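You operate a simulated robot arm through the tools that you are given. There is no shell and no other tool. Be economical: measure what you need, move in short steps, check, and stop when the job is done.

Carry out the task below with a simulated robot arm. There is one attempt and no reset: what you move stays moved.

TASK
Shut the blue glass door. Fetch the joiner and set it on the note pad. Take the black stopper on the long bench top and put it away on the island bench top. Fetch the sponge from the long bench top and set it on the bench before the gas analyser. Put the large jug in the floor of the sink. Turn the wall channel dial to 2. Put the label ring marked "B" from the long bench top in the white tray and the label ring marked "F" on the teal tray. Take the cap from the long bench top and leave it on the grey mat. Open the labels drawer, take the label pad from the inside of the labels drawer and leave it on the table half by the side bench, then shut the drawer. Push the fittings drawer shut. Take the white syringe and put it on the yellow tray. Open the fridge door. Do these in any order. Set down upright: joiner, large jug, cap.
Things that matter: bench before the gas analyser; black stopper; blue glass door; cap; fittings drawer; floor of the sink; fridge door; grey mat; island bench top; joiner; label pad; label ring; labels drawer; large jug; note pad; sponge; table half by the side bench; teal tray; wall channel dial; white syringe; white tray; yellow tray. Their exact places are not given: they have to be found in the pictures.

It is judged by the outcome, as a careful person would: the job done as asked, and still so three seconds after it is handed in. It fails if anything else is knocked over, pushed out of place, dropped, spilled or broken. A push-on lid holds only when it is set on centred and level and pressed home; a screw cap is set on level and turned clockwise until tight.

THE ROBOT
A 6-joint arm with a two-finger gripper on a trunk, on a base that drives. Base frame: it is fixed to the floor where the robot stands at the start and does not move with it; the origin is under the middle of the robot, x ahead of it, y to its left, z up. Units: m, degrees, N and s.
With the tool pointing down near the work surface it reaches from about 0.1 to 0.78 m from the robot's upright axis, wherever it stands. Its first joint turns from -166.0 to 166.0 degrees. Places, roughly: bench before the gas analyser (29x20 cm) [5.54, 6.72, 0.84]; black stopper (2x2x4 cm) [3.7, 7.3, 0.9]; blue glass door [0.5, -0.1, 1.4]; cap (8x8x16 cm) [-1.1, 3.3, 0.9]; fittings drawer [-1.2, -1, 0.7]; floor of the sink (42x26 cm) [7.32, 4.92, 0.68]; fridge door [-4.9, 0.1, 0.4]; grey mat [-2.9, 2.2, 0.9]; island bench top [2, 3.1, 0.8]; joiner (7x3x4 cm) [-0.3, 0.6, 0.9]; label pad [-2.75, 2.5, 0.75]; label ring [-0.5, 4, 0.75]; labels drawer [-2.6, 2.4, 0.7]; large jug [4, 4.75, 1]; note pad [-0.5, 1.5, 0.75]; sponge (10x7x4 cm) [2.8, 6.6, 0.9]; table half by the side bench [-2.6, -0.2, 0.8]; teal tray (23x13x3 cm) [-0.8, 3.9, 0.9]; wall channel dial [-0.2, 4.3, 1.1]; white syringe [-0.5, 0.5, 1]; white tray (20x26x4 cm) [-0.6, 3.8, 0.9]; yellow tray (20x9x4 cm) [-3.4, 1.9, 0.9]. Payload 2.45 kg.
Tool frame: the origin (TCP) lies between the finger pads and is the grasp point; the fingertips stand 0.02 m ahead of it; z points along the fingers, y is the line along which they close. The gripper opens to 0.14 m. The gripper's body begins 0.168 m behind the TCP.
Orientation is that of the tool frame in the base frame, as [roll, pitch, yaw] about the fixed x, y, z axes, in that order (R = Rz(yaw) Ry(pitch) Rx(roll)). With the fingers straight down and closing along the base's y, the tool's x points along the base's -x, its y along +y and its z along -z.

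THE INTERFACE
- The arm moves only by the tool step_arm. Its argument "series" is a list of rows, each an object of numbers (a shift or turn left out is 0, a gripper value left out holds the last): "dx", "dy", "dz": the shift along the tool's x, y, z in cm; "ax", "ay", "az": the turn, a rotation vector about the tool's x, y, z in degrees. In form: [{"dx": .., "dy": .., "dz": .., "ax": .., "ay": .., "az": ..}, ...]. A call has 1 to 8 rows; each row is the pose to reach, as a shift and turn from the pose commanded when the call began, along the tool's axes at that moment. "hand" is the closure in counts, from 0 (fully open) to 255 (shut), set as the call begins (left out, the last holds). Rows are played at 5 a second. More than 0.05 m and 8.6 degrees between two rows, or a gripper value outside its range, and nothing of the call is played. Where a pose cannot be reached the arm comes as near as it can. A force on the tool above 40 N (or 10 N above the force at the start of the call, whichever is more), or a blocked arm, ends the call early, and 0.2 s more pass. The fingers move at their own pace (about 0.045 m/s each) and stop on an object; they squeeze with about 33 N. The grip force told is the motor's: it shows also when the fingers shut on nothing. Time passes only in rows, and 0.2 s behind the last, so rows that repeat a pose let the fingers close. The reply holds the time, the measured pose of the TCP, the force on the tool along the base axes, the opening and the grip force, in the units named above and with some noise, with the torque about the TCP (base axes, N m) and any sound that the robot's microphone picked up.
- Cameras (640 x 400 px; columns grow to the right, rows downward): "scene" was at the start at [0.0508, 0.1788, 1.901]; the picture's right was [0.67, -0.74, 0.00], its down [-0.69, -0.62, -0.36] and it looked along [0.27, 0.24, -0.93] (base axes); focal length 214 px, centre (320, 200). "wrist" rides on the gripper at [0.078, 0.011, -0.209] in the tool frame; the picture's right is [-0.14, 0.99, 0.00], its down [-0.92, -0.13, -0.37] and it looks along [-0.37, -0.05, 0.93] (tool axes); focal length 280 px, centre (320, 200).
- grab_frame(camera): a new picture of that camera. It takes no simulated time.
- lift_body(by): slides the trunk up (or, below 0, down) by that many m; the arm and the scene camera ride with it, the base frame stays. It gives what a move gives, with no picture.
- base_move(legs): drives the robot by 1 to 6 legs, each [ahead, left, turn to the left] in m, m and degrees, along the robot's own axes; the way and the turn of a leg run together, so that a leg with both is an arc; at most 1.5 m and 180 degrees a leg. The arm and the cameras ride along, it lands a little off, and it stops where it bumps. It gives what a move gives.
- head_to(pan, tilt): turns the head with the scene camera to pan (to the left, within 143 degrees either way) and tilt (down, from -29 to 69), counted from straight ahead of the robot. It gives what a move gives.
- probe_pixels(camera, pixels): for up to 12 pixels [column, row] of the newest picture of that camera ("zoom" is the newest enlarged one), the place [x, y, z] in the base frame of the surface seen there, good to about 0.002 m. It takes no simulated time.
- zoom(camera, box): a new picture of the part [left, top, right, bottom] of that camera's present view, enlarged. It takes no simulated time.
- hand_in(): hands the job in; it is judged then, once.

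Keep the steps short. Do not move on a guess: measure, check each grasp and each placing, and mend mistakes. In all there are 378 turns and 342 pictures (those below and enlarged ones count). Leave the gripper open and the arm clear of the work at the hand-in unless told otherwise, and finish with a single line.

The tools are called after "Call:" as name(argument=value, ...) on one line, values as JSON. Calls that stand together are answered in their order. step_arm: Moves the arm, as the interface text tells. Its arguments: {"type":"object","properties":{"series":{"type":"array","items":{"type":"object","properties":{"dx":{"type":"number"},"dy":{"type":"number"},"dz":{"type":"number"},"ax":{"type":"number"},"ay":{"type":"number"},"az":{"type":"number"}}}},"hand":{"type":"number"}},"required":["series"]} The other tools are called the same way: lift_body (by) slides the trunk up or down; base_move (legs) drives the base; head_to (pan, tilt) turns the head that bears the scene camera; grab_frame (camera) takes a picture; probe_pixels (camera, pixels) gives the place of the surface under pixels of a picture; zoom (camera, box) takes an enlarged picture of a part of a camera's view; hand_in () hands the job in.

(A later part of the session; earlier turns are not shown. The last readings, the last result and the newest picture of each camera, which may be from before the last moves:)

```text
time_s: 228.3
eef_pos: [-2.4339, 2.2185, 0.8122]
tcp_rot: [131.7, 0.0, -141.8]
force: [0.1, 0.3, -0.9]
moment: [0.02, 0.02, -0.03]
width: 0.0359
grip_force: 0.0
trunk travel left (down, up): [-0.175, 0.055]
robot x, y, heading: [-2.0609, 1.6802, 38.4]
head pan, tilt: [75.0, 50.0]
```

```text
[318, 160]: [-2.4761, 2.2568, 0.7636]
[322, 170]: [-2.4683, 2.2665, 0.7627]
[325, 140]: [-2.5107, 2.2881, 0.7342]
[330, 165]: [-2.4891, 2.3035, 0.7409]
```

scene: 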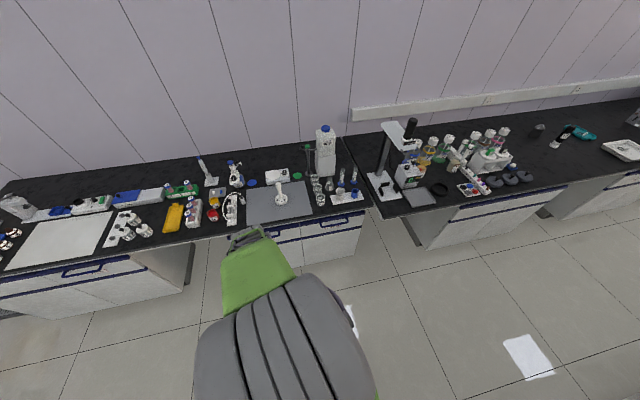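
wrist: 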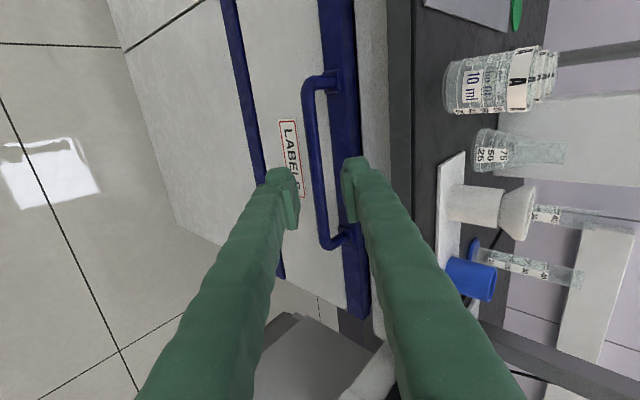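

Call:
step_arm(series=[{"dz": 3}, {"dz": 5.5}, {"dz": 7.5}, {"dz": 7.5}])

Call:
step_arm(hand=255, series=[{"dz": 0}, {"dz": 0}, {"dz": 0}])

Call:
grab_frame(camera="wrist")

```text
time_s: 229.3
eef_pos: [-2.468, 2.2606, 0.7593]
tcp_rot: [131.6, 0.1, -141.8]
force: [-0.5, 0.0, -0.1]
moment: [0.01, -0.01, 0.01]
width: 0.0354
grip_force: 0.2
trunk travel left (down, up): [-0.175, 0.055]
robot x, y, heading: [-2.0581, 1.6789, 38.4]
head pan, tilt: [75.0, 50.0]
```

```text
time_s: 230.2
eef_pos: [-2.4687, 2.2604, 0.7597]
tcp_rot: [131.6, 0.2, -141.9]
force: [0.7, -1.3, -1.8]
moment: [-0.39, 0.52, -0.54]
width: 0.0106
grip_force: 35.3
trunk travel left (down, up): [-0.175, 0.055]
robot x, y, heading: [-2.0584, 1.6776, 38.3]
head pan, tilt: [75.0, 50.0]
```

```text
249 pictures are left
```

wrist: 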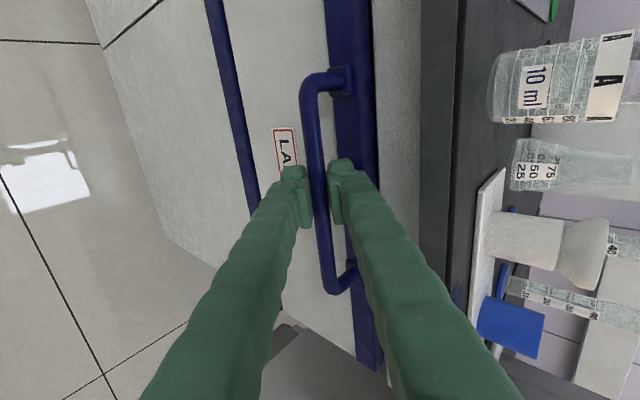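

Bar gripped. Pull the drawer open with the arm, straight out.

Call:
step_arm(series=[{"dz": -2.2, "dy": -2}, {"dz": -5.2, "dy": -4.6}, {"dz": -8.2, "dy": -7.3}, {"dz": -11.2, "dy": -9.9}, {"dz": -14.2, "dy": -12.6}, {"dz": -17.2, "dy": -15.2}])

Call:
grab_frame(camera="wrist")

```text
time_s: 231.3
eef_pos: [-2.3715, 2.1263, 0.7595]
tcp_rot: [132.0, -0.2, -141.1]
force: [-3.6, -4.6, -8.7]
moment: [-0.84, 1.13, 0.05]
width: 0.0109
grip_force: 37.6
trunk travel left (down, up): [-0.175, 0.055]
robot x, y, heading: [-2.0598, 1.6767, 38.3]
head pan, tilt: [75.0, 50.0]
stopped in row 5: the force on the tool passed its limit at 42 N (the readings are from after the stop); the commanded pose is now the measured one
```

```text
248 pictures are left
```

wrist: 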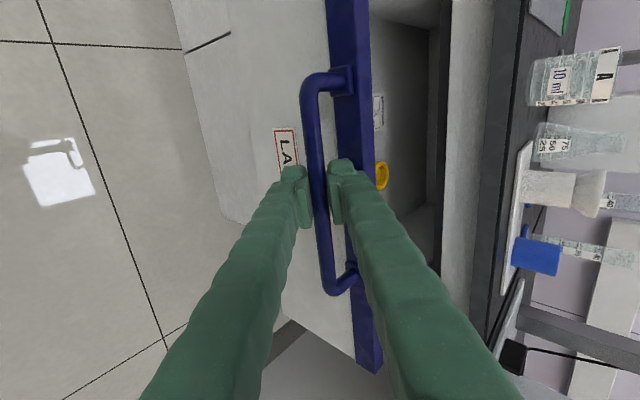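

Call:
step_arm(series=[{"dz": -1, "dy": -0.9}, {"dz": -2.2, "dy": -2}, {"dz": -3.7, "dy": -3.3}, {"dz": -5.2, "dy": -4.6}, {"dz": -6.7, "dy": -5.9}, {"dz": -8.2, "dy": -7.3}])

```text
time_s: 232.3
eef_pos: [-2.3302, 2.0709, 0.7594]
tcp_rot: [132.3, -0.4, -140.8]
force: [-2.4, -3.5, -8.5]
moment: [-0.93, 1.19, 0.08]
width: 0.0106
grip_force: 37.7
trunk travel left (down, up): [-0.175, 0.055]
robot x, y, heading: [-2.0577, 1.6747, 38.1]
head pan, tilt: [75.0, 50.0]
stopped in row 5: the force on the tool passed its limit at 41 N (the readings are from after the stop); the commanded pose is now the measured one
```

Call:
step_arm(series=[{"dz": -0.8, "dy": -0.7}, {"dz": -1.6, "dy": -1.4}, {"dz": -2.4, "dy": -2.1}, {"dz": -3.2, "dy": -2.8}, {"dz": -4, "dy": -3.5}, {"dz": -4.8, "dy": -4.2}, {"dz": -5.6, "dy": -4.9}, {"dz": -6.4, "dy": -5.6}])

Call:
grab_frame(camera="scene")

```text
time_s: 233.3
eef_pos: [-2.3108, 2.0453, 0.7592]
tcp_rot: [132.2, -0.7, -140.9]
force: [-1.1, -1.6, -14.9]
moment: [-0.82, 1.1, -0.16]
width: 0.0106
grip_force: 38.0
trunk travel left (down, up): [-0.175, 0.055]
robot x, y, heading: [-2.0604, 1.6761, 38.6]
head pan, tilt: [75.0, 50.0]
stopped in row 4: the force on the tool passed its limit at 54 N (the readings are from after the stop); the commanded pose is now the measured one
```

```text
247 pictures are left
```

scene: 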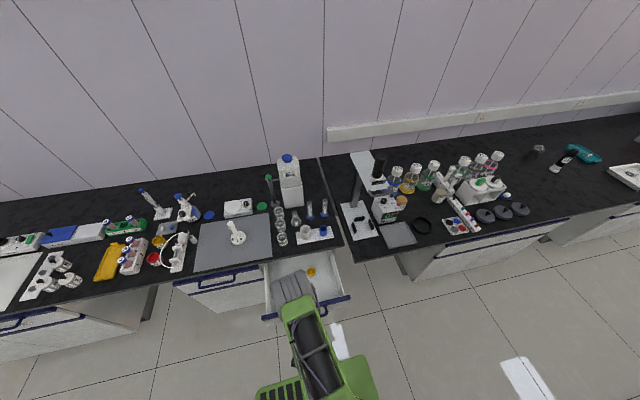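

Call:
zoom(camera="scene", box=[255, 235, 360, 330])

Call:
probe_pixels(camera="zoom", pixels=[[335, 150], [250, 130], [350, 165], [390, 130], [430, 210], [270, 100], [280, 135], [300, 110]])

```text
4.21 times, centred on (308, 282) of scene
```

zoom: 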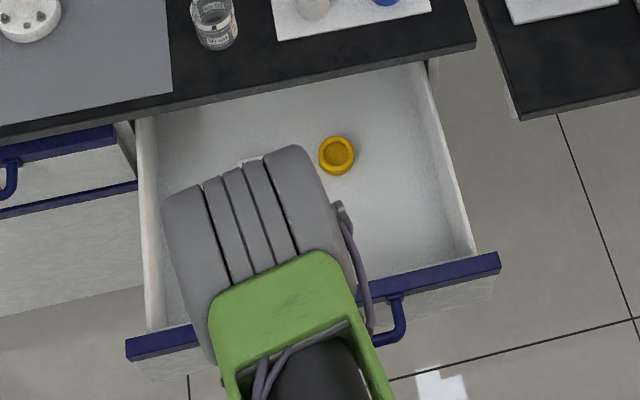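

```text
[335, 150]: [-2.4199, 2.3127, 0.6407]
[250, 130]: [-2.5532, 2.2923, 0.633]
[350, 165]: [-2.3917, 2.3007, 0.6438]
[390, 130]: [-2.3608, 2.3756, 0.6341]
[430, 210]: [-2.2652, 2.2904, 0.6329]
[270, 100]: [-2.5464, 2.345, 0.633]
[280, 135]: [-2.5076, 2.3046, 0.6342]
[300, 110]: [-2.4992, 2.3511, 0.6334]
```

Drawer is open about 27 cm. Release the bar, back out and raise to see inside.

Call:
step_arm(hand=170, series=[{"dz": 0}, {"dz": 0}, {"dz": 0}, {"dz": -3}, {"dz": -6}])

Call:
step_arm(series=[{"dz": -3, "dy": 2, "ax": 8}, {"dz": -6, "dy": 5, "ax": 16}, {"dz": -8, "dy": 8, "ax": 24}, {"dz": -10, "dy": 11, "ax": 32}, {"dz": -12, "dy": 14, "ax": 40}, {"dz": -12, "dy": 16, "ax": 47}])

Call:
grab_frame(camera="wrist")

```text
time_s: 234.7
eef_pos: [-2.3376, 2.0604, 0.8111]
tcp_rot: [123.6, -2.0, -140.7]
force: [0.1, -0.6, -0.4]
moment: [-0.01, 0.03, -0.03]
width: 0.0465
grip_force: 0.0
trunk travel left (down, up): [-0.175, 0.055]
robot x, y, heading: [-2.0579, 1.6761, 38.7]
head pan, tilt: [75.0, 50.0]
stopped in row 5: the arm was blocked; the commanded pose is now the measured one
```

```text
time_s: 236.1
eef_pos: [-2.3177, 2.0581, 1.0016]
tcp_rot: [167.6, -0.9, -140.8]
force: [0.0, 0.5, 0.1]
moment: [0.0, -0.03, -0.04]
width: 0.0464
grip_force: 0.0
out of reach, approached as far as the arm can: row 6
trunk travel left (down, up): [-0.175, 0.055]
robot x, y, heading: [-2.0598, 1.6737, 38.5]
head pan, tilt: [75.0, 50.0]
```

```text
245 pictures are left
```

wrist: 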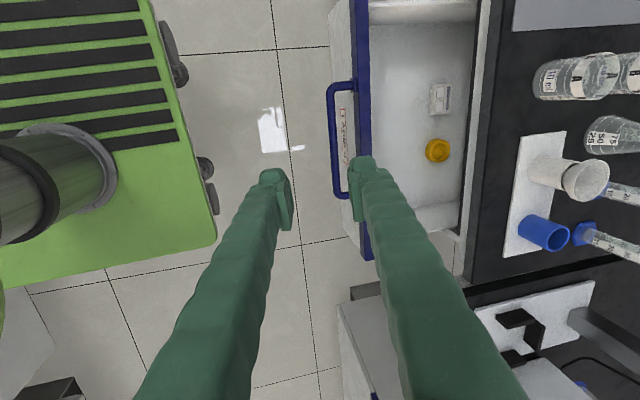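

Call:
zoom(camera="wrist", box=[340, 40, 500, 220])

Call:
probe_pixels(camera="wrist", pixels=[[440, 98], [431, 86], [448, 88], [446, 111], [432, 112], [468, 100], [375, 60], [480, 100], [438, 150], [365, 100], [440, 15], [435, 215]])

```text
2.22 times, centred on (420, 130) of wrist
```

zoom: 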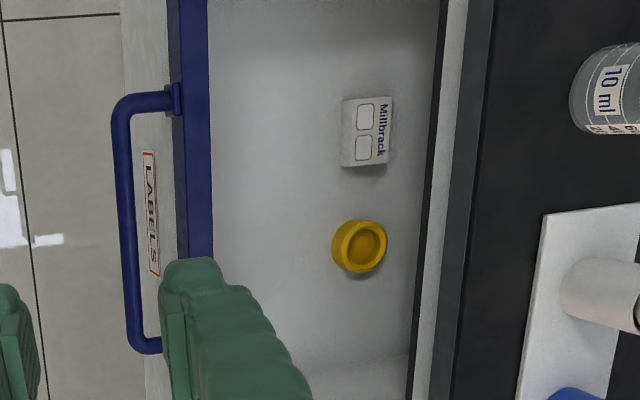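

```text
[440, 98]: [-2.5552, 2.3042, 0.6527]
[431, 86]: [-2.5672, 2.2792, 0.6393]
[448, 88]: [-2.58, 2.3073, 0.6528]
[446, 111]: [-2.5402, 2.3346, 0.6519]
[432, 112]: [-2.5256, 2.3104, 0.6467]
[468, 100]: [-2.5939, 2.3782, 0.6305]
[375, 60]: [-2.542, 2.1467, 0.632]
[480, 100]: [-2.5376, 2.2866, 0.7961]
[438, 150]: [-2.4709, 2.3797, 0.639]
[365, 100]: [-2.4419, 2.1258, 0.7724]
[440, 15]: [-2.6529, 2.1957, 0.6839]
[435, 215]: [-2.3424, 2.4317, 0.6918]
```

Call:
probe_pixels(camera="wrist", pixels=[[331, 130], [333, 170], [345, 60], [357, 60], [366, 60], [484, 60], [475, 230]])

```text
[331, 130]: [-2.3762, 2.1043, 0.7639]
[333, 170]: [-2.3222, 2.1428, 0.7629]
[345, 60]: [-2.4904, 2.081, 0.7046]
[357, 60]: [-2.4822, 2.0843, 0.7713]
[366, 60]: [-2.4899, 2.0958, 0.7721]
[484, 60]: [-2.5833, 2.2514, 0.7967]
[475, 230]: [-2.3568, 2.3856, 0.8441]
```

The label pad at (-2.554,2.305) is still under the bench edge; the drawer is only open ~18 cm and the grip slipped. I'll hook the bar with the tool vertical (now possible) and pull further.

Call:
step_arm(series=[{"ax": 6, "dy": 2}, {"ax": 12.3, "dy": 5, "dx": -1}, {"ax": 12.3, "dy": 7, "dx": -1.1}, {"ax": 12.3, "dy": 7, "dx": -1.1}])

Call:
grab_frame(camera="wrist")

```text
time_s: 237.1
eef_pos: [-2.3512, 2.1167, 1.0151]
tcp_rot: [-180.0, -0.9, -140.9]
force: [1.5, 0.4, 0.1]
moment: [-0.01, -0.01, 0.02]
width: 0.0465
grip_force: 0.1
trunk travel left (down, up): [-0.175, 0.055]
robot x, y, heading: [-2.0555, 1.6749, 38.3]
head pan, tilt: [75.0, 50.0]
```

```text
243 pictures are left
```

wrist: 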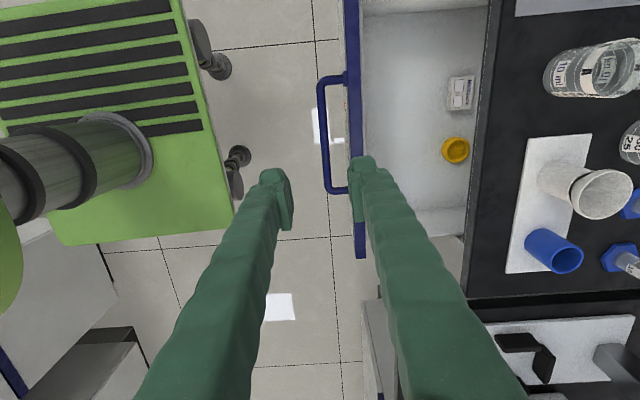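

Call:
step_arm(series=[{"dy": 0.7, "dz": 4.5}, {"dy": 0.7, "dz": 9}, {"dy": 0.7, "dz": 13.5}, {"dy": 0.7, "dz": 18}, {"dy": 0.7, "dz": 22}, {"dy": 0.7, "dz": 25}, {"dy": 0.7, "dz": 25.5}])

Call:
step_arm(hand=255, series=[{"dz": 0}, {"dz": 0}, {"dz": 0}])

```text
time_s: 238.5
eef_pos: [-2.3662, 2.1285, 0.7764]
tcp_rot: [179.2, -0.9, -141.1]
force: [-0.5, 1.4, 0.3]
moment: [-0.1, -0.07, -0.02]
width: 0.0472
grip_force: 0.1
trunk travel left (down, up): [-0.175, 0.055]
robot x, y, heading: [-2.0572, 1.6756, 38.2]
head pan, tilt: [75.0, 50.0]
stopped in row 6: the force on the tool passed its limit at 90 N (the readings are from after the stop); the commanded pose is now the measured one
```

```text
time_s: 239.3
eef_pos: [-2.3673, 2.1283, 0.7809]
tcp_rot: [179.2, -0.9, -141.1]
force: [-1.4, -0.4, 8.9]
moment: [-0.16, 0.05, -0.46]
width: 0.006
grip_force: 19.6
trunk travel left (down, up): [-0.175, 0.055]
robot x, y, heading: [-2.0608, 1.676, 38.3]
head pan, tilt: [75.0, 50.0]
```

The front finger landed on the bar. Raise, shift back 1.6 cm and retry.

Call:
step_arm(hand=185, series=[{"dz": -3}, {"dz": -3.5}, {"dz": -3.5, "dy": -1.6}, {"dz": -3.5, "dy": -1.6}])

Call:
grab_frame(camera="wrist")

Call:
probe_pixels(camera="wrist", pixels=[[310, 150], [315, 150], [320, 150], [325, 150], [330, 150], [318, 180], [335, 120]])

```text
time_s: 240.3
eef_pos: [-2.3553, 2.1152, 0.8147]
tcp_rot: [179.2, -0.9, -141.0]
force: [0.1, -0.2, 0.2]
moment: [0.01, 0.04, 0.0]
width: 0.0388
grip_force: 0.0
trunk travel left (down, up): [-0.175, 0.055]
robot x, y, heading: [-2.0569, 1.6793, 38.3]
head pan, tilt: [75.0, 50.0]
```

```text
242 pictures are left
```

wrist: 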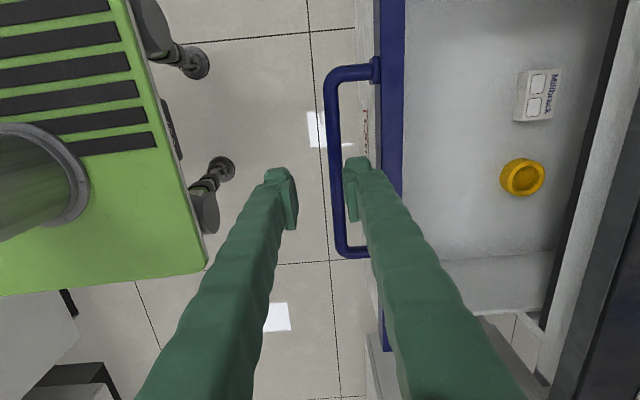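

```text
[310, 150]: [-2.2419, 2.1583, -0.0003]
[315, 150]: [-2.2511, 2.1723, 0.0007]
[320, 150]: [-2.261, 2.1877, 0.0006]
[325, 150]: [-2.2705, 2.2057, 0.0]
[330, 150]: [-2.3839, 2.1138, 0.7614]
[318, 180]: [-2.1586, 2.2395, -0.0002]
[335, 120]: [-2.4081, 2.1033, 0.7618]
```

Call:
step_arm(hand=200, series=[{"dy": 1.5}, {"dy": 1.5}, {"dy": 1.5, "dz": 2.5}, {"dy": 1.5, "dz": 5}, {"dy": 1.5, "dz": 5.3}])

Call:
step_arm(hand=255, series=[{"dz": 0}, {"dz": 0}, {"dz": 0}])

```text
time_s: 241.5
eef_pos: [-2.3649, 2.1275, 0.7614]
tcp_rot: [179.1, -0.9, -141.0]
force: [0.5, -0.2, 0.2]
moment: [0.02, 0.0, -0.01]
width: 0.0301
grip_force: 0.1
trunk travel left (down, up): [-0.175, 0.055]
robot x, y, heading: [-2.0552, 1.6736, 38.4]
head pan, tilt: [75.0, 50.0]
```

```text
time_s: 242.3
eef_pos: [-2.3664, 2.1286, 0.7611]
tcp_rot: [179.3, -0.9, -141.2]
force: [-1.5, -0.3, -3.3]
moment: [-0.02, 0.0, -0.91]
width: 0.0119
grip_force: 38.2
trunk travel left (down, up): [-0.175, 0.055]
robot x, y, heading: [-2.0603, 1.6777, 38.0]
head pan, tilt: [75.0, 50.0]
```

Bar gripped from above. Pull outward slowly.

Call:
step_arm(series=[{"dy": -1}, {"dy": -2.5}, {"dy": -4}, {"dy": -5.5}, {"dy": -7}, {"dy": -8.5}, {"dy": -10}, {"dy": -11}])

```text
time_s: 244.1
eef_pos: [-2.3059, 2.0491, 0.7587]
tcp_rot: [179.8, -1.4, -141.0]
force: [-0.8, -1.4, 4.5]
moment: [-0.1, 0.13, -0.87]
width: 0.011
grip_force: 37.7
out of reach, approached as far as the arm can: row 7, 8
trunk travel left (down, up): [-0.175, 0.055]
robot x, y, heading: [-2.0583, 1.6749, 38.4]
head pan, tilt: [75.0, 50.0]
```

It opens further; the arm is at its inner limit, so pull the rest by driving the base away slowly.

Call:
base_move(legs=[[0, -0.1, 0]])

Call:
grab_frame(camera="wrist")

```text
time_s: 245.6
eef_pos: [-2.2481, 1.9708, 0.76]
tcp_rot: [179.8, -1.6, -140.9]
force: [-9.9, -5.6, -13.5]
moment: [-0.08, 0.21, -1.2]
width: 0.0111
grip_force: 37.6
trunk travel left (down, up): [-0.175, 0.055]
robot x, y, heading: [-1.9951, 1.5965, 38.5]
head pan, tilt: [75.0, 50.0]
```

```text
241 pictures are left
```

wrist: 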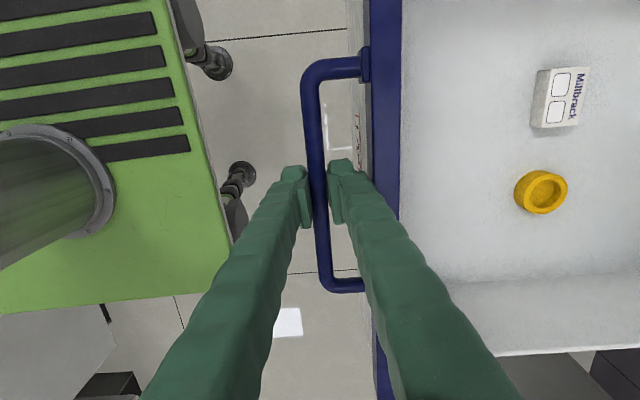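

Open 36 cm now; the label pad is clear of the bench. Release and rise.

Call:
step_arm(hand=195, series=[{"dz": 0}, {"dz": 0}, {"dz": -4}, {"dz": -8}, {"dz": -12}, {"dz": -12, "dy": 4}, {"dz": -12, "dy": 8}, {"dz": -12, "dy": 12}])

Call:
grab_frame(camera="wrist")

Call:
probe_pixels(camera="wrist", pixels=[[400, 100], [330, 130], [340, 200]])

```text
time_s: 247.4
eef_pos: [-2.3231, 2.0665, 0.8803]
tcp_rot: [179.7, -1.7, -140.9]
force: [-1.1, -0.1, 0.1]
moment: [0.01, -0.02, -0.02]
width: 0.0329
grip_force: 0.1
trunk travel left (down, up): [-0.175, 0.055]
robot x, y, heading: [-2.0014, 1.601, 38.7]
head pan, tilt: [75.0, 50.0]
```

```text
240 pictures are left
```

wrist: 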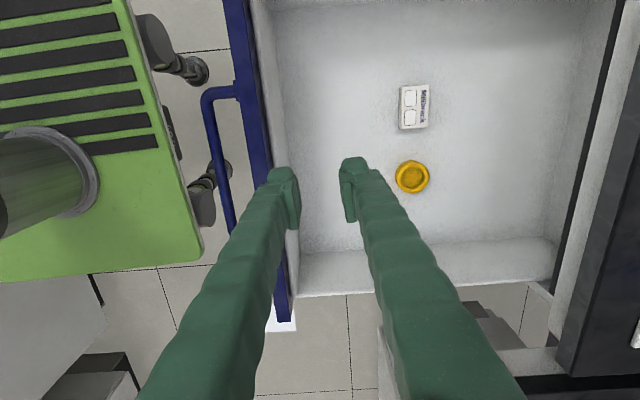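

```text
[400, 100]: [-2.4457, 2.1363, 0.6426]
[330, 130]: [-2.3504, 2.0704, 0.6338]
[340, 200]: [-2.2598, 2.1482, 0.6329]
```

Call:
probe_pixels(camera="wrist", pixels=[[414, 107], [404, 89], [427, 87], [425, 126], [403, 127], [415, 90], [415, 122], [412, 178], [245, 120]])

```text
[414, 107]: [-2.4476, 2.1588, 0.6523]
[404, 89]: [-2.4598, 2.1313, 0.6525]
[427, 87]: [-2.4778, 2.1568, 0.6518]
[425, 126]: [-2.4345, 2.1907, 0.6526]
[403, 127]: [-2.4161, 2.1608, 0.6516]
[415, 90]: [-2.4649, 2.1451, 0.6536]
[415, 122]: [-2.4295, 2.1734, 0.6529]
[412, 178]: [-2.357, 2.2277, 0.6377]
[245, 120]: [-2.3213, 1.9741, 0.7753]
```

Call:
step_arm(hand=150, series=[{"dx": 1.2, "dy": 4.5, "ay": -1.7}, {"dx": 2.5, "dy": 9, "ay": -1.7}, {"dx": 3.7, "dy": 13, "ay": -1.7}, {"dx": 3.7, "dy": 15, "ay": -1.7, "dz": 3}, {"dx": 3.7, "dy": 15, "ay": -1.7, "dz": 7}, {"dx": 3.7, "dy": 15, "ay": -1.7, "dz": 11}, {"dx": 3.7, "dy": 15, "ay": -1.7, "dz": 15}])

Call:
grab_frame(camera="wrist")

```text
time_s: 249.0
eef_pos: [-2.4495, 2.1584, 0.7313]
tcp_rot: [179.6, 0.1, -140.9]
force: [0.0, 0.1, 0.5]
moment: [-0.01, 0.02, 0.01]
width: 0.0577
grip_force: 0.1
trunk travel left (down, up): [-0.175, 0.055]
robot x, y, heading: [-1.9983, 1.5954, 38.3]
head pan, tilt: [75.0, 50.0]
```

```text
239 pictures are left
```

wrist: 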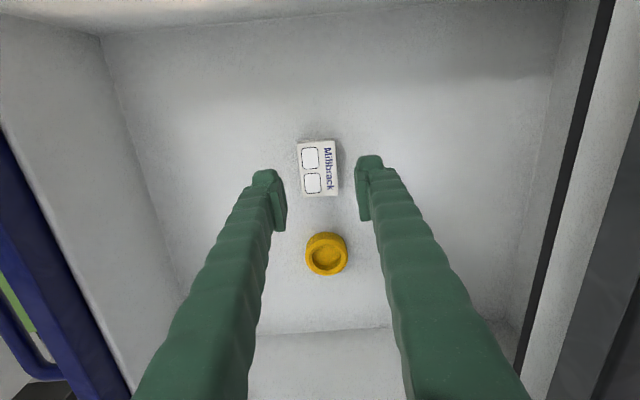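

Centred over the pad. Descend, grip, lift.

Call:
step_arm(series=[{"dz": 3}, {"dz": 6}, {"dz": 7.3}, {"dz": 7.3}])

Call:
step_arm(hand=255, series=[{"dz": 0}, {"dz": 0}, {"dz": 0}, {"dz": 0}])

Call:
step_arm(series=[{"dz": -4}, {"dz": -8}, {"dz": -12}, {"dz": -16}, {"dz": -20}, {"dz": -24}, {"dz": -24, "dy": -4}, {"dz": -26, "dy": -8}])

Call:
grab_frame(camera="wrist")

```text
time_s: 250.0
eef_pos: [-2.4438, 2.1502, 0.677]
tcp_rot: [179.6, 0.0, -140.8]
force: [0.3, -1.1, 0.7]
moment: [0.02, -0.03, 0.02]
width: 0.0578
grip_force: 0.1
out of reach, approached as far as the arm can: row 2, 3, 4
trunk travel left (down, up): [-0.175, 0.055]
robot x, y, heading: [-1.9966, 1.5973, 38.6]
head pan, tilt: [75.0, 50.0]
```

```text
time_s: 251.0
eef_pos: [-2.4435, 2.1514, 0.6762]
tcp_rot: [179.6, 0.0, -140.9]
force: [-0.5, -0.3, -0.7]
moment: [0.01, 0.03, 0.02]
width: 0.0
grip_force: 24.4
trunk travel left (down, up): [-0.175, 0.055]
robot x, y, heading: [-1.9973, 1.599, 38.7]
head pan, tilt: [75.0, 50.0]
```

```text
time_s: 252.8
eef_pos: [-2.3916, 2.0871, 0.9377]
tcp_rot: [179.6, 0.1, -140.8]
force: [-0.3, -0.2, 0.3]
moment: [-0.01, 0.01, 0.02]
width: 0.0
grip_force: 29.0
trunk travel left (down, up): [-0.175, 0.055]
robot x, y, heading: [-1.997, 1.5971, 38.5]
head pan, tilt: [75.0, 50.0]
```

```text
238 pictures are left
```

wrist: 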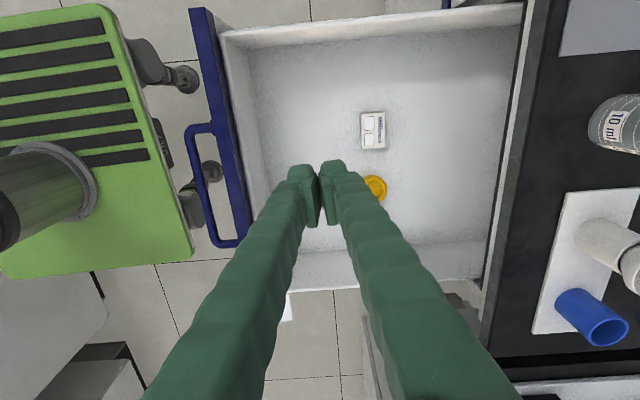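

The arm could not reach low enough; lower the trunk by 0.12 and repeat.

Call:
lift_body(by=-0.12)

Call:
step_arm(hand=150, series=[{"dy": 4.5}, {"dy": 9.2, "dx": -0.3}, {"dy": 9.2, "dx": -0.3, "dz": 4}, {"dy": 9.2, "dx": -0.3, "dz": 8}, {"dy": 9.2, "dx": -0.3, "dz": 12}, {"dy": 9.2, "dx": -0.3, "dz": 12}])

Call:
grab_frame(camera="wrist")

```text
time_s: 254.3
eef_pos: [-2.3938, 2.0878, 0.8161]
tcp_rot: [179.6, 0.0, -140.9]
force: [0.7, 0.7, 0.4]
moment: [-0.03, -0.02, 0.0]
width: 0.0
grip_force: 29.4
trunk travel left (down, up): [-0.055, 0.175]
robot x, y, heading: [-1.9976, 1.5991, 38.2]
head pan, tilt: [75.0, 50.0]
```

```text
time_s: 255.7
eef_pos: [-2.4494, 2.162, 0.6957]
tcp_rot: [179.6, -0.1, -140.9]
force: [0.2, -0.3, -0.1]
moment: [0.03, -0.01, 0.02]
width: 0.0578
grip_force: 0.0
trunk travel left (down, up): [-0.055, 0.175]
robot x, y, heading: [-1.9986, 1.5985, 37.9]
head pan, tilt: [75.0, 50.0]
```

```text
237 pictures are left
```

wrist: 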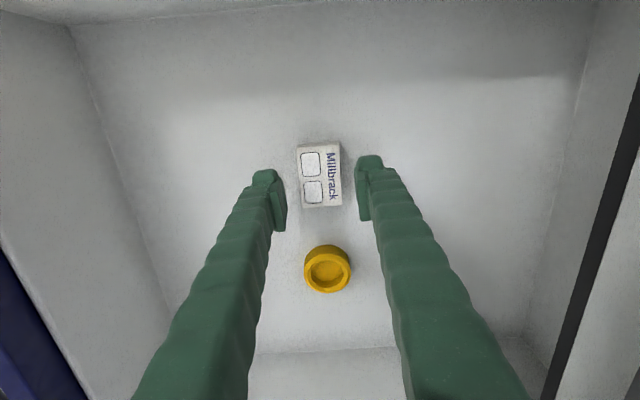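

Call:
step_arm(series=[{"dz": 2}, {"dz": 3.8}, {"dz": 3.8}])

Call:
step_arm(hand=255, series=[{"dz": 0}, {"dz": 0}, {"dz": 0}, {"dz": 0}])

Call:
step_arm(series=[{"dz": -4}, {"dz": -8}, {"dz": -12}, {"dz": -16}, {"dz": -20}, {"dz": -24}])

Call:
lift_body(by=0.12)

Call:
grab_frame(camera="wrist")

```text
time_s: 256.5
eef_pos: [-2.4501, 2.1617, 0.6585]
tcp_rot: [179.6, -0.1, -140.9]
force: [-0.7, -1.0, -0.9]
moment: [0.02, -0.01, -0.01]
width: 0.0578
grip_force: 0.0
trunk travel left (down, up): [-0.055, 0.175]
robot x, y, heading: [-1.9956, 1.5984, 38.7]
head pan, tilt: [75.0, 50.0]
```

```text
time_s: 257.5
eef_pos: [-2.4508, 2.162, 0.6591]
tcp_rot: [179.6, -0.1, -140.9]
force: [-0.1, -0.5, 0.4]
moment: [-0.02, 0.0, -0.01]
width: 0.0382
grip_force: 32.9
trunk travel left (down, up): [-0.055, 0.175]
robot x, y, heading: [-2.0003, 1.5969, 38.2]
head pan, tilt: [75.0, 50.0]
```

```text
time_s: 258.9
eef_pos: [-2.4496, 2.159, 0.8981]
tcp_rot: [179.6, 0.1, -140.9]
force: [0.7, -0.1, -0.5]
moment: [0.0, -0.01, 0.05]
width: 0.0384
grip_force: 33.1
trunk travel left (down, up): [-0.055, 0.175]
robot x, y, heading: [-1.998, 1.6015, 38.6]
head pan, tilt: [75.0, 50.0]
```

```text
time_s: 260.4
eef_pos: [-2.4488, 2.1587, 1.0181]
tcp_rot: [179.6, -0.1, -140.8]
force: [0.2, -0.6, -0.1]
moment: [-0.01, -0.01, 0.01]
width: 0.0386
grip_force: 32.7
trunk travel left (down, up): [-0.175, 0.055]
robot x, y, heading: [-1.9972, 1.5979, 38.7]
head pan, tilt: [75.0, 50.0]
```

```text
236 pictures are left
```

wrist: 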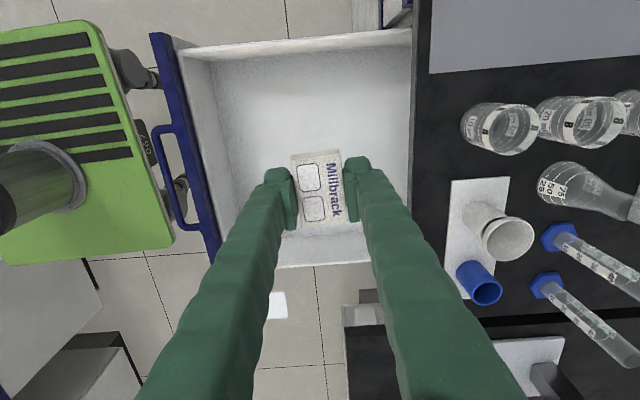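

The label pad is held. Drive to the table: back 0.8, right 1.0, then turn left 90°.

Call:
base_move(legs=[[-0.8, 0, 0], [0, -1.0, 0], [0, 0, 90]])

Call:
head_to(pan=90, tilt=40)

Call:
grab_frame(camera="scene")

```text
time_s: 277.4
eef_pos: [-2.5379, -0.1728, 1.0172]
tcp_rot: [179.6, 0.0, -48.1]
force: [-0.3, 0.7, -0.2]
moment: [0.01, -0.04, 0.0]
width: 0.0386
grip_force: 32.8
trunk travel left (down, up): [-0.175, 0.055]
robot x, y, heading: [-2.0011, 0.3086, 131.6]
head pan, tilt: [75.0, 50.0]
```

```text
time_s: 278.2
eef_pos: [-2.538, -0.1709, 1.0184]
tcp_rot: [179.5, 0.0, -48.0]
force: [-0.2, -0.7, -0.2]
moment: [-0.03, 0.02, -0.01]
width: 0.0385
grip_force: 32.8
trunk travel left (down, up): [-0.175, 0.055]
robot x, y, heading: [-2.0043, 0.309, 131.5]
head pan, tilt: [90.0, 40.0]
```

```text
235 pictures are left
```

scene: 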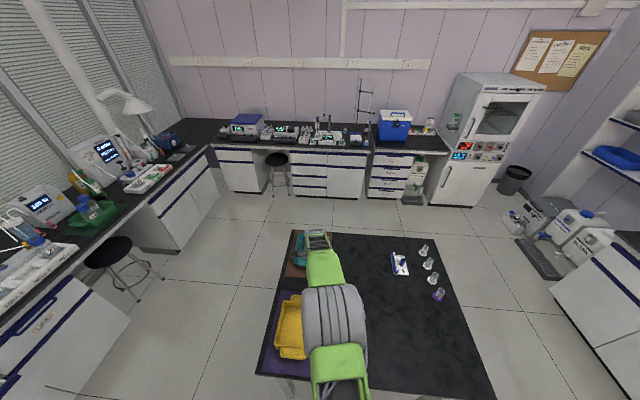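

Call:
grab_frame(camera="wrist")

Call:
probe_pixels(camera="scene", pixels=[[420, 235], [495, 395], [258, 370], [293, 235], [310, 300], [300, 280], [380, 300]])

```text
234 pictures are left
```

wrist: 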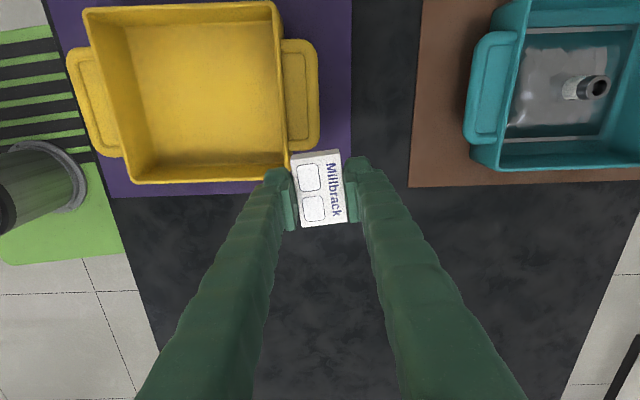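

```text
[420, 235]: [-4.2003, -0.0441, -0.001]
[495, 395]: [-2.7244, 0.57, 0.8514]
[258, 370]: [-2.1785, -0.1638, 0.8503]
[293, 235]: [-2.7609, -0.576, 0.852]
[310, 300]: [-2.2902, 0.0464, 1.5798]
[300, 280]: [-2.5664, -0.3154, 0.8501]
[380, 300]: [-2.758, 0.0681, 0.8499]
```

The left half (by the side bench) is n<1.675; the free black strip is just below the mats in the wrist view. Place the pad there.

Call:
step_arm(series=[{"dx": -4}, {"dx": -8}, {"dx": -11.5}, {"dx": -11.5, "dz": 4}, {"dx": -11.5, "dz": 8}, {"dx": -11.5, "dz": 12}, {"dx": -11.5, "dz": 13.6}])

Call:
grab_frame(camera="wrist")

```text
time_s: 279.8
eef_pos: [-2.6168, -0.0872, 0.8818]
tcp_rot: [179.6, 0.0, -48.1]
force: [-0.6, -0.6, -0.1]
moment: [0.02, 0.01, 0.03]
width: 0.0383
grip_force: 33.0
trunk travel left (down, up): [-0.175, 0.055]
robot x, y, heading: [-2.0004, 0.3078, 131.4]
head pan, tilt: [90.0, 40.0]
```

```text
233 pictures are left
```

wrist: 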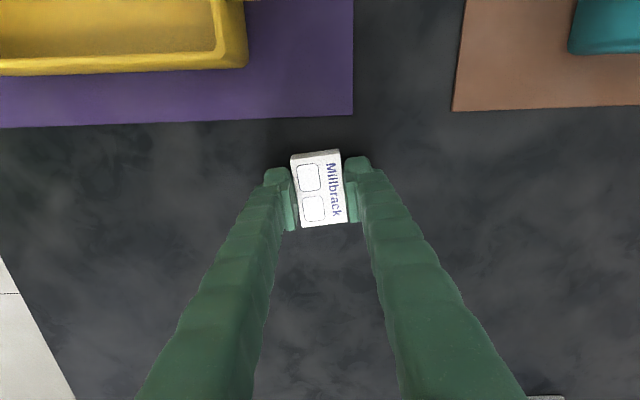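

Call:
step_arm(series=[{"dz": 0.3}, {"dz": 0.5}])

Call:
step_arm(hand=140, series=[{"dz": 0}, {"dz": 0}, {"dz": -4}, {"dz": -8}, {"dz": -12}, {"dz": -16}])

Call:
grab_frame(camera="wrist")

```text
time_s: 280.4
eef_pos: [-2.617, -0.0877, 0.8772]
tcp_rot: [179.6, 0.1, -48.1]
force: [-0.9, 0.7, -0.4]
moment: [-0.02, -0.01, -0.01]
width: 0.0385
grip_force: 32.4
trunk travel left (down, up): [-0.175, 0.055]
robot x, y, heading: [-1.9989, 0.3065, 131.9]
head pan, tilt: [90.0, 40.0]
```

```text
time_s: 281.8
eef_pos: [-2.6129, -0.0851, 1.0381]
tcp_rot: [179.6, 0.0, -48.1]
force: [-0.1, 0.2, 0.1]
moment: [-0.02, 0.01, -0.04]
width: 0.063
grip_force: 0.0
trunk travel left (down, up): [-0.175, 0.055]
robot x, y, heading: [-2.0022, 0.3071, 131.4]
head pan, tilt: [90.0, 40.0]
```

```text
232 pictures are left
```

wrist: 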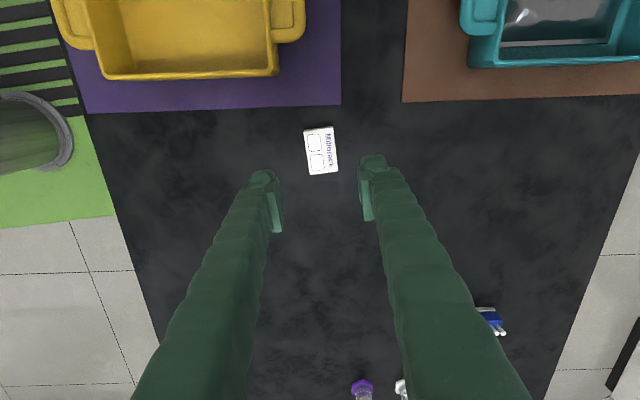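

Placed. Next the fittings drawer: turn so that the side bench is on the robot's left, and look.

Call:
base_move(legs=[[0.0, 0, 90]])

Call:
head_to(pan=85, tilt=45)

Call:
grab_frame(camera="scene")

```text
time_s: 285.9
eef_pos: [-1.6156, -0.3109, 1.0376]
tcp_rot: [179.6, 0.0, 41.1]
force: [-0.3, -0.1, -0.6]
moment: [0.0, 0.01, 0.01]
width: 0.063
grip_force: 0.0
trunk travel left (down, up): [-0.175, 0.055]
robot x, y, heading: [-2.0027, 0.308, -139.3]
head pan, tilt: [90.0, 40.0]
```

```text
time_s: 286.6
eef_pos: [-1.6142, -0.3106, 1.038]
tcp_rot: [179.5, 0.0, 41.1]
force: [-0.5, -0.5, 1.1]
moment: [0.0, 0.0, -0.01]
width: 0.0634
grip_force: 0.1
trunk travel left (down, up): [-0.175, 0.055]
robot x, y, heading: [-1.9988, 0.3066, -139.4]
head pan, tilt: [85.0, 45.0]
```

```text
231 pictures are left
```

scene: 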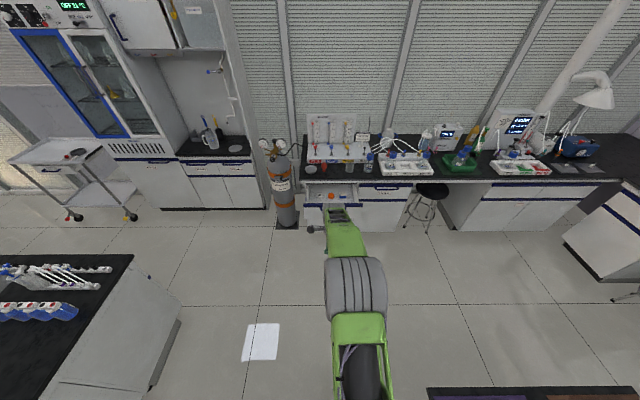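

Call:
zoom(camera="scene", box=[260, 150, 450, 240])

Call:
probe_pixels(camera="scene", pixels=[[312, 202], [330, 204], [308, 190], [352, 200], [305, 172], [390, 185], [350, 172], [370, 180], [312, 208]])

```text
3.37 times, centred on (355, 195) of scene
```

zoom: 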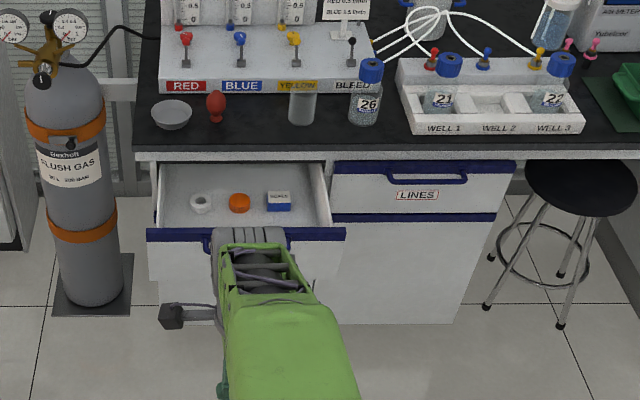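

```text
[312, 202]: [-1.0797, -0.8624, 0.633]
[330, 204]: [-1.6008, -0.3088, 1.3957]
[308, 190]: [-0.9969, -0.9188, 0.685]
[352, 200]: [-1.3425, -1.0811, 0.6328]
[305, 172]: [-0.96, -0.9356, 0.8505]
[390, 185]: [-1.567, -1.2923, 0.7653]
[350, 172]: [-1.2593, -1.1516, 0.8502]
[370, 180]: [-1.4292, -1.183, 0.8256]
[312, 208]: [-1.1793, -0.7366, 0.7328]
```

The fittings drawer front is at n≈0.15, centre a≈-1.53, needing ~24 cm push. Retract the arm, then approach.

Call:
step_arm(hand=255, series=[{"dy": -4, "dz": 1}, {"dy": -8, "dz": 2}, {"dy": -12, "dz": 4}, {"dy": -16, "dz": 6}, {"dy": -20, "dz": 9}, {"dy": -24, "dz": 12}])

Call:
base_move(legs=[[0.12, 0.55, -2.6]])

Call:
head_to(pan=90, tilt=60)

Call:
grab_frame(camera="scene")

```text
time_s: 288.0
eef_pos: [-1.7736, -0.1306, 0.9163]
tcp_rot: [179.6, 0.0, 41.1]
force: [-0.6, 0.2, 0.5]
moment: [0.0, 0.02, -0.02]
width: 0.0001
grip_force: 29.1
trunk travel left (down, up): [-0.175, 0.055]
robot x, y, heading: [-2.0069, 0.3078, -139.3]
head pan, tilt: [85.0, 45.0]
```

```text
time_s: 293.3
eef_pos: [-1.5342, -0.6348, 0.9155]
tcp_rot: [179.6, 0.0, 39.1]
force: [0.4, -0.2, -0.7]
moment: [0.04, -0.01, -0.03]
width: 0.0
grip_force: 29.5
trunk travel left (down, up): [-0.175, 0.055]
robot x, y, heading: [-1.7468, -0.1888, -141.3]
head pan, tilt: [85.0, 45.0]
```

```text
time_s: 294.1
eef_pos: [-1.5359, -0.6353, 0.9157]
tcp_rot: [179.7, 0.0, 39.1]
force: [0.3, 0.1, 0.9]
moment: [0.02, 0.0, -0.04]
width: 0.0
grip_force: 30.0
trunk travel left (down, up): [-0.175, 0.055]
robot x, y, heading: [-1.7464, -0.1901, -141.4]
head pan, tilt: [90.0, 60.0]
```

```text
229 pictures are left
```

scene: 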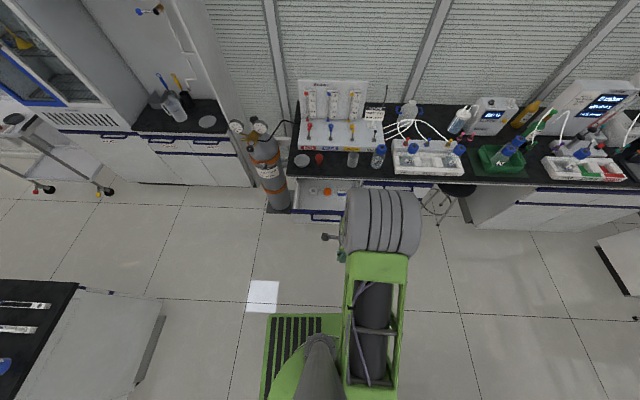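

Call:
probe_pixels(camera="scene", pixels=[[300, 214], [315, 216], [325, 217], [335, 218], [300, 180], [296, 211], [325, 222]])

Call:
zoom(camera="scene", box=[280, 165, 370, 235])

```text
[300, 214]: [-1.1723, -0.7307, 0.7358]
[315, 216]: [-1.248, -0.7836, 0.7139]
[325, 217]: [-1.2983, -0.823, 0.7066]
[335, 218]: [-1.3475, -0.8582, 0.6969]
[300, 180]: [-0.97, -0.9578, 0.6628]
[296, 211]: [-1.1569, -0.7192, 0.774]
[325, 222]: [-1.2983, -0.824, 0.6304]
```

```text
5.71 times, centred on (325, 200) of scene
```

zoom: 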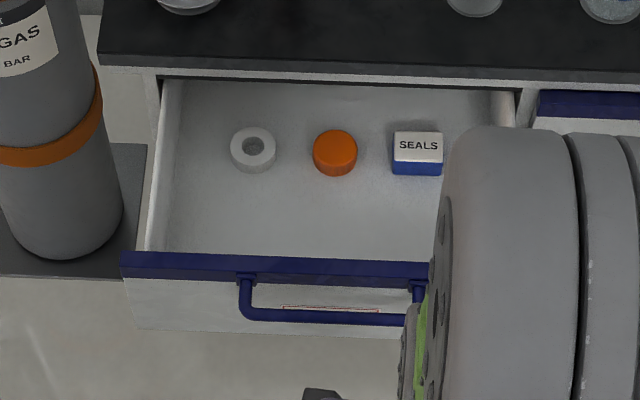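

Call:
step_arm(series=[{"dx": 3.5, "dz": 3}, {"dx": 7, "dz": 7}, {"dx": 7, "dz": 11}, {"dx": 7, "dz": 15}, {"dx": 7, "dz": 16.5}])

Call:
step_arm(series=[{"dy": 4.5}, {"dy": 9}, {"dy": 13.5}, {"dy": 18}, {"dy": 21}])

Call:
grab_frame(camera="wrist")

```text
refused: row 2 steps farther than a row can; nothing moved
```

```text
time_s: 295.2
eef_pos: [-1.4015, -0.7979, 0.9175]
tcp_rot: [179.7, -0.1, 39.0]
force: [0.3, -0.9, -0.1]
moment: [0.03, 0.02, 0.02]
width: 0.0
grip_force: 28.6
trunk travel left (down, up): [-0.175, 0.055]
robot x, y, heading: [-1.7457, -0.1866, -141.3]
head pan, tilt: [90.0, 60.0]
```

```text
227 pictures are left
```

wrist: 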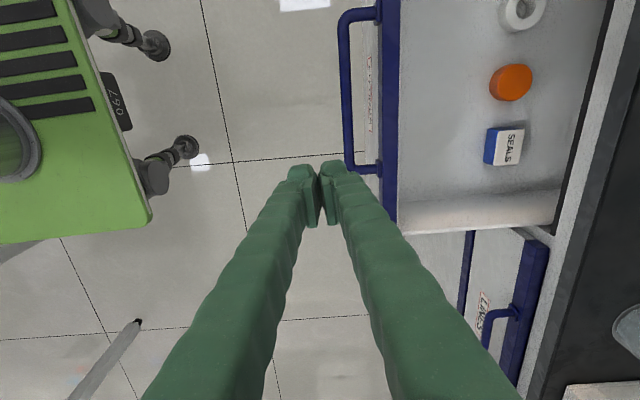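

Harmless (still above). Shift to the handle centre, slightly back, and lower.

Call:
step_arm(series=[{"dx": 3.5, "dy": -3}, {"dx": 7, "dy": -5}, {"dx": 8, "dy": -5, "dz": 4}, {"dx": 8, "dy": -5, "dz": 8}, {"dx": 8, "dy": -5, "dz": 12}, {"dx": 8, "dy": -5, "dz": 16}])

Call:
step_arm(series=[{"dy": 3}, {"dy": 6}, {"dy": 9}, {"dy": 12}, {"dy": 15}, {"dy": 18}, {"dy": 21}, {"dy": 24}])

Call:
grab_frame(camera="wrist")

```text
time_s: 296.6
eef_pos: [-1.3713, -0.7117, 0.7561]
tcp_rot: [179.6, 0.0, 39.1]
force: [0.4, -0.7, 0.1]
moment: [0.02, -0.02, 0.01]
width: 0.0
grip_force: 29.0
trunk travel left (down, up): [-0.175, 0.055]
robot x, y, heading: [-1.7488, -0.1852, -141.6]
head pan, tilt: [90.0, 60.0]
```

```text
time_s: 298.4
eef_pos: [-1.295, -0.8045, 0.7921]
tcp_rot: [179.6, 0.1, 39.1]
force: [0.3, 0.0, 1.4]
moment: [0.0, 0.02, -0.05]
width: 0.0
grip_force: 29.2
out of reach, approached as far as the arm can: row 4, 5, 6, 7, 8
trunk travel left (down, up): [-0.175, 0.055]
robot x, y, heading: [-1.7471, -0.1865, -141.6]
head pan, tilt: [90.0, 60.0]
```

```text
226 pictures are left
```

wrist: 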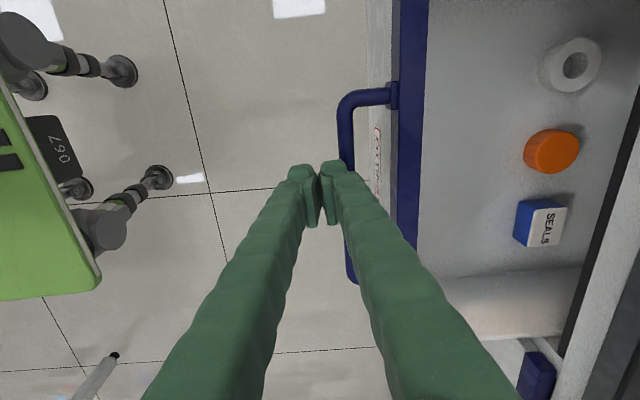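

Call:
step_arm(series=[{"dy": -4}, {"dy": -8, "dz": 1.5}, {"dy": -12, "dz": 3.5}])

Call:
base_move(legs=[[0, 0.2, 0]])

Call:
grab_frame(camera="wrist")

```text
time_s: 299.2
eef_pos: [-1.3014, -0.7976, 0.7784]
tcp_rot: [179.8, 0.0, 39.2]
force: [0.1, -0.3, 0.2]
moment: [0.0, 0.04, 0.03]
width: 0.0
grip_force: 29.3
out of reach, approached as far as the arm can: row 1, 2, 3
trunk travel left (down, up): [-0.175, 0.055]
robot x, y, heading: [-1.7433, -0.1829, -141.4]
head pan, tilt: [90.0, 60.0]
```

```text
time_s: 301.6
eef_pos: [-1.1866, -0.9405, 0.7782]
tcp_rot: [-179.0, 0.0, 39.1]
force: [-7.3, 10.1, 15.8]
moment: [-0.16, 0.09, -0.13]
width: 0.0
grip_force: 28.9
trunk travel left (down, up): [-0.175, 0.055]
robot x, y, heading: [-1.6266, -0.3347, -141.4]
head pan, tilt: [90.0, 60.0]
stopped in leg 1: the force on the tool passed its limit at 47 N (the readings are from after the stop); the commanded pose is now the measured one
```

```text
225 pictures are left
```

wrist: 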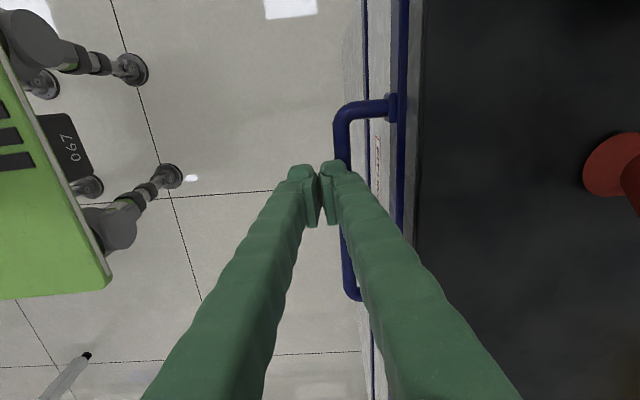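

The drawer appears shut (47 N stop). Back off and verify.

Call:
base_move(legs=[[0, -0.35, 0]])

Call:
head_to(pan=80, tilt=55)

Call:
zoom(camera="scene", box=[220, 120, 480, 280])

```text
time_s: 305.2
eef_pos: [-1.3989, -0.6691, 0.7767]
tcp_rot: [-179.0, 0.0, 39.3]
force: [0.2, 0.0, 0.4]
moment: [-0.02, -0.01, 0.0]
width: 0.0
grip_force: 29.5
trunk travel left (down, up): [-0.175, 0.055]
robot x, y, heading: [-1.847, -0.0673, -141.3]
head pan, tilt: [90.0, 60.0]
```

```text
time_s: 305.9
eef_pos: [-1.3998, -0.6691, 0.7774]
tcp_rot: [-178.9, 0.0, 39.4]
force: [0.2, 0.5, 0.2]
moment: [-0.02, 0.0, 0.0]
width: 0.0
grip_force: 29.2
trunk travel left (down, up): [-0.175, 0.055]
robot x, y, heading: [-1.8427, -0.0697, -140.9]
head pan, tilt: [80.0, 55.0]
```

```text
2.46 times, centred on (350, 200) of scene
```

zoom: 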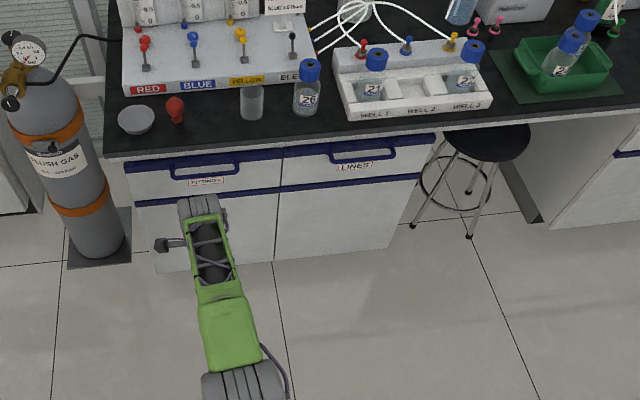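

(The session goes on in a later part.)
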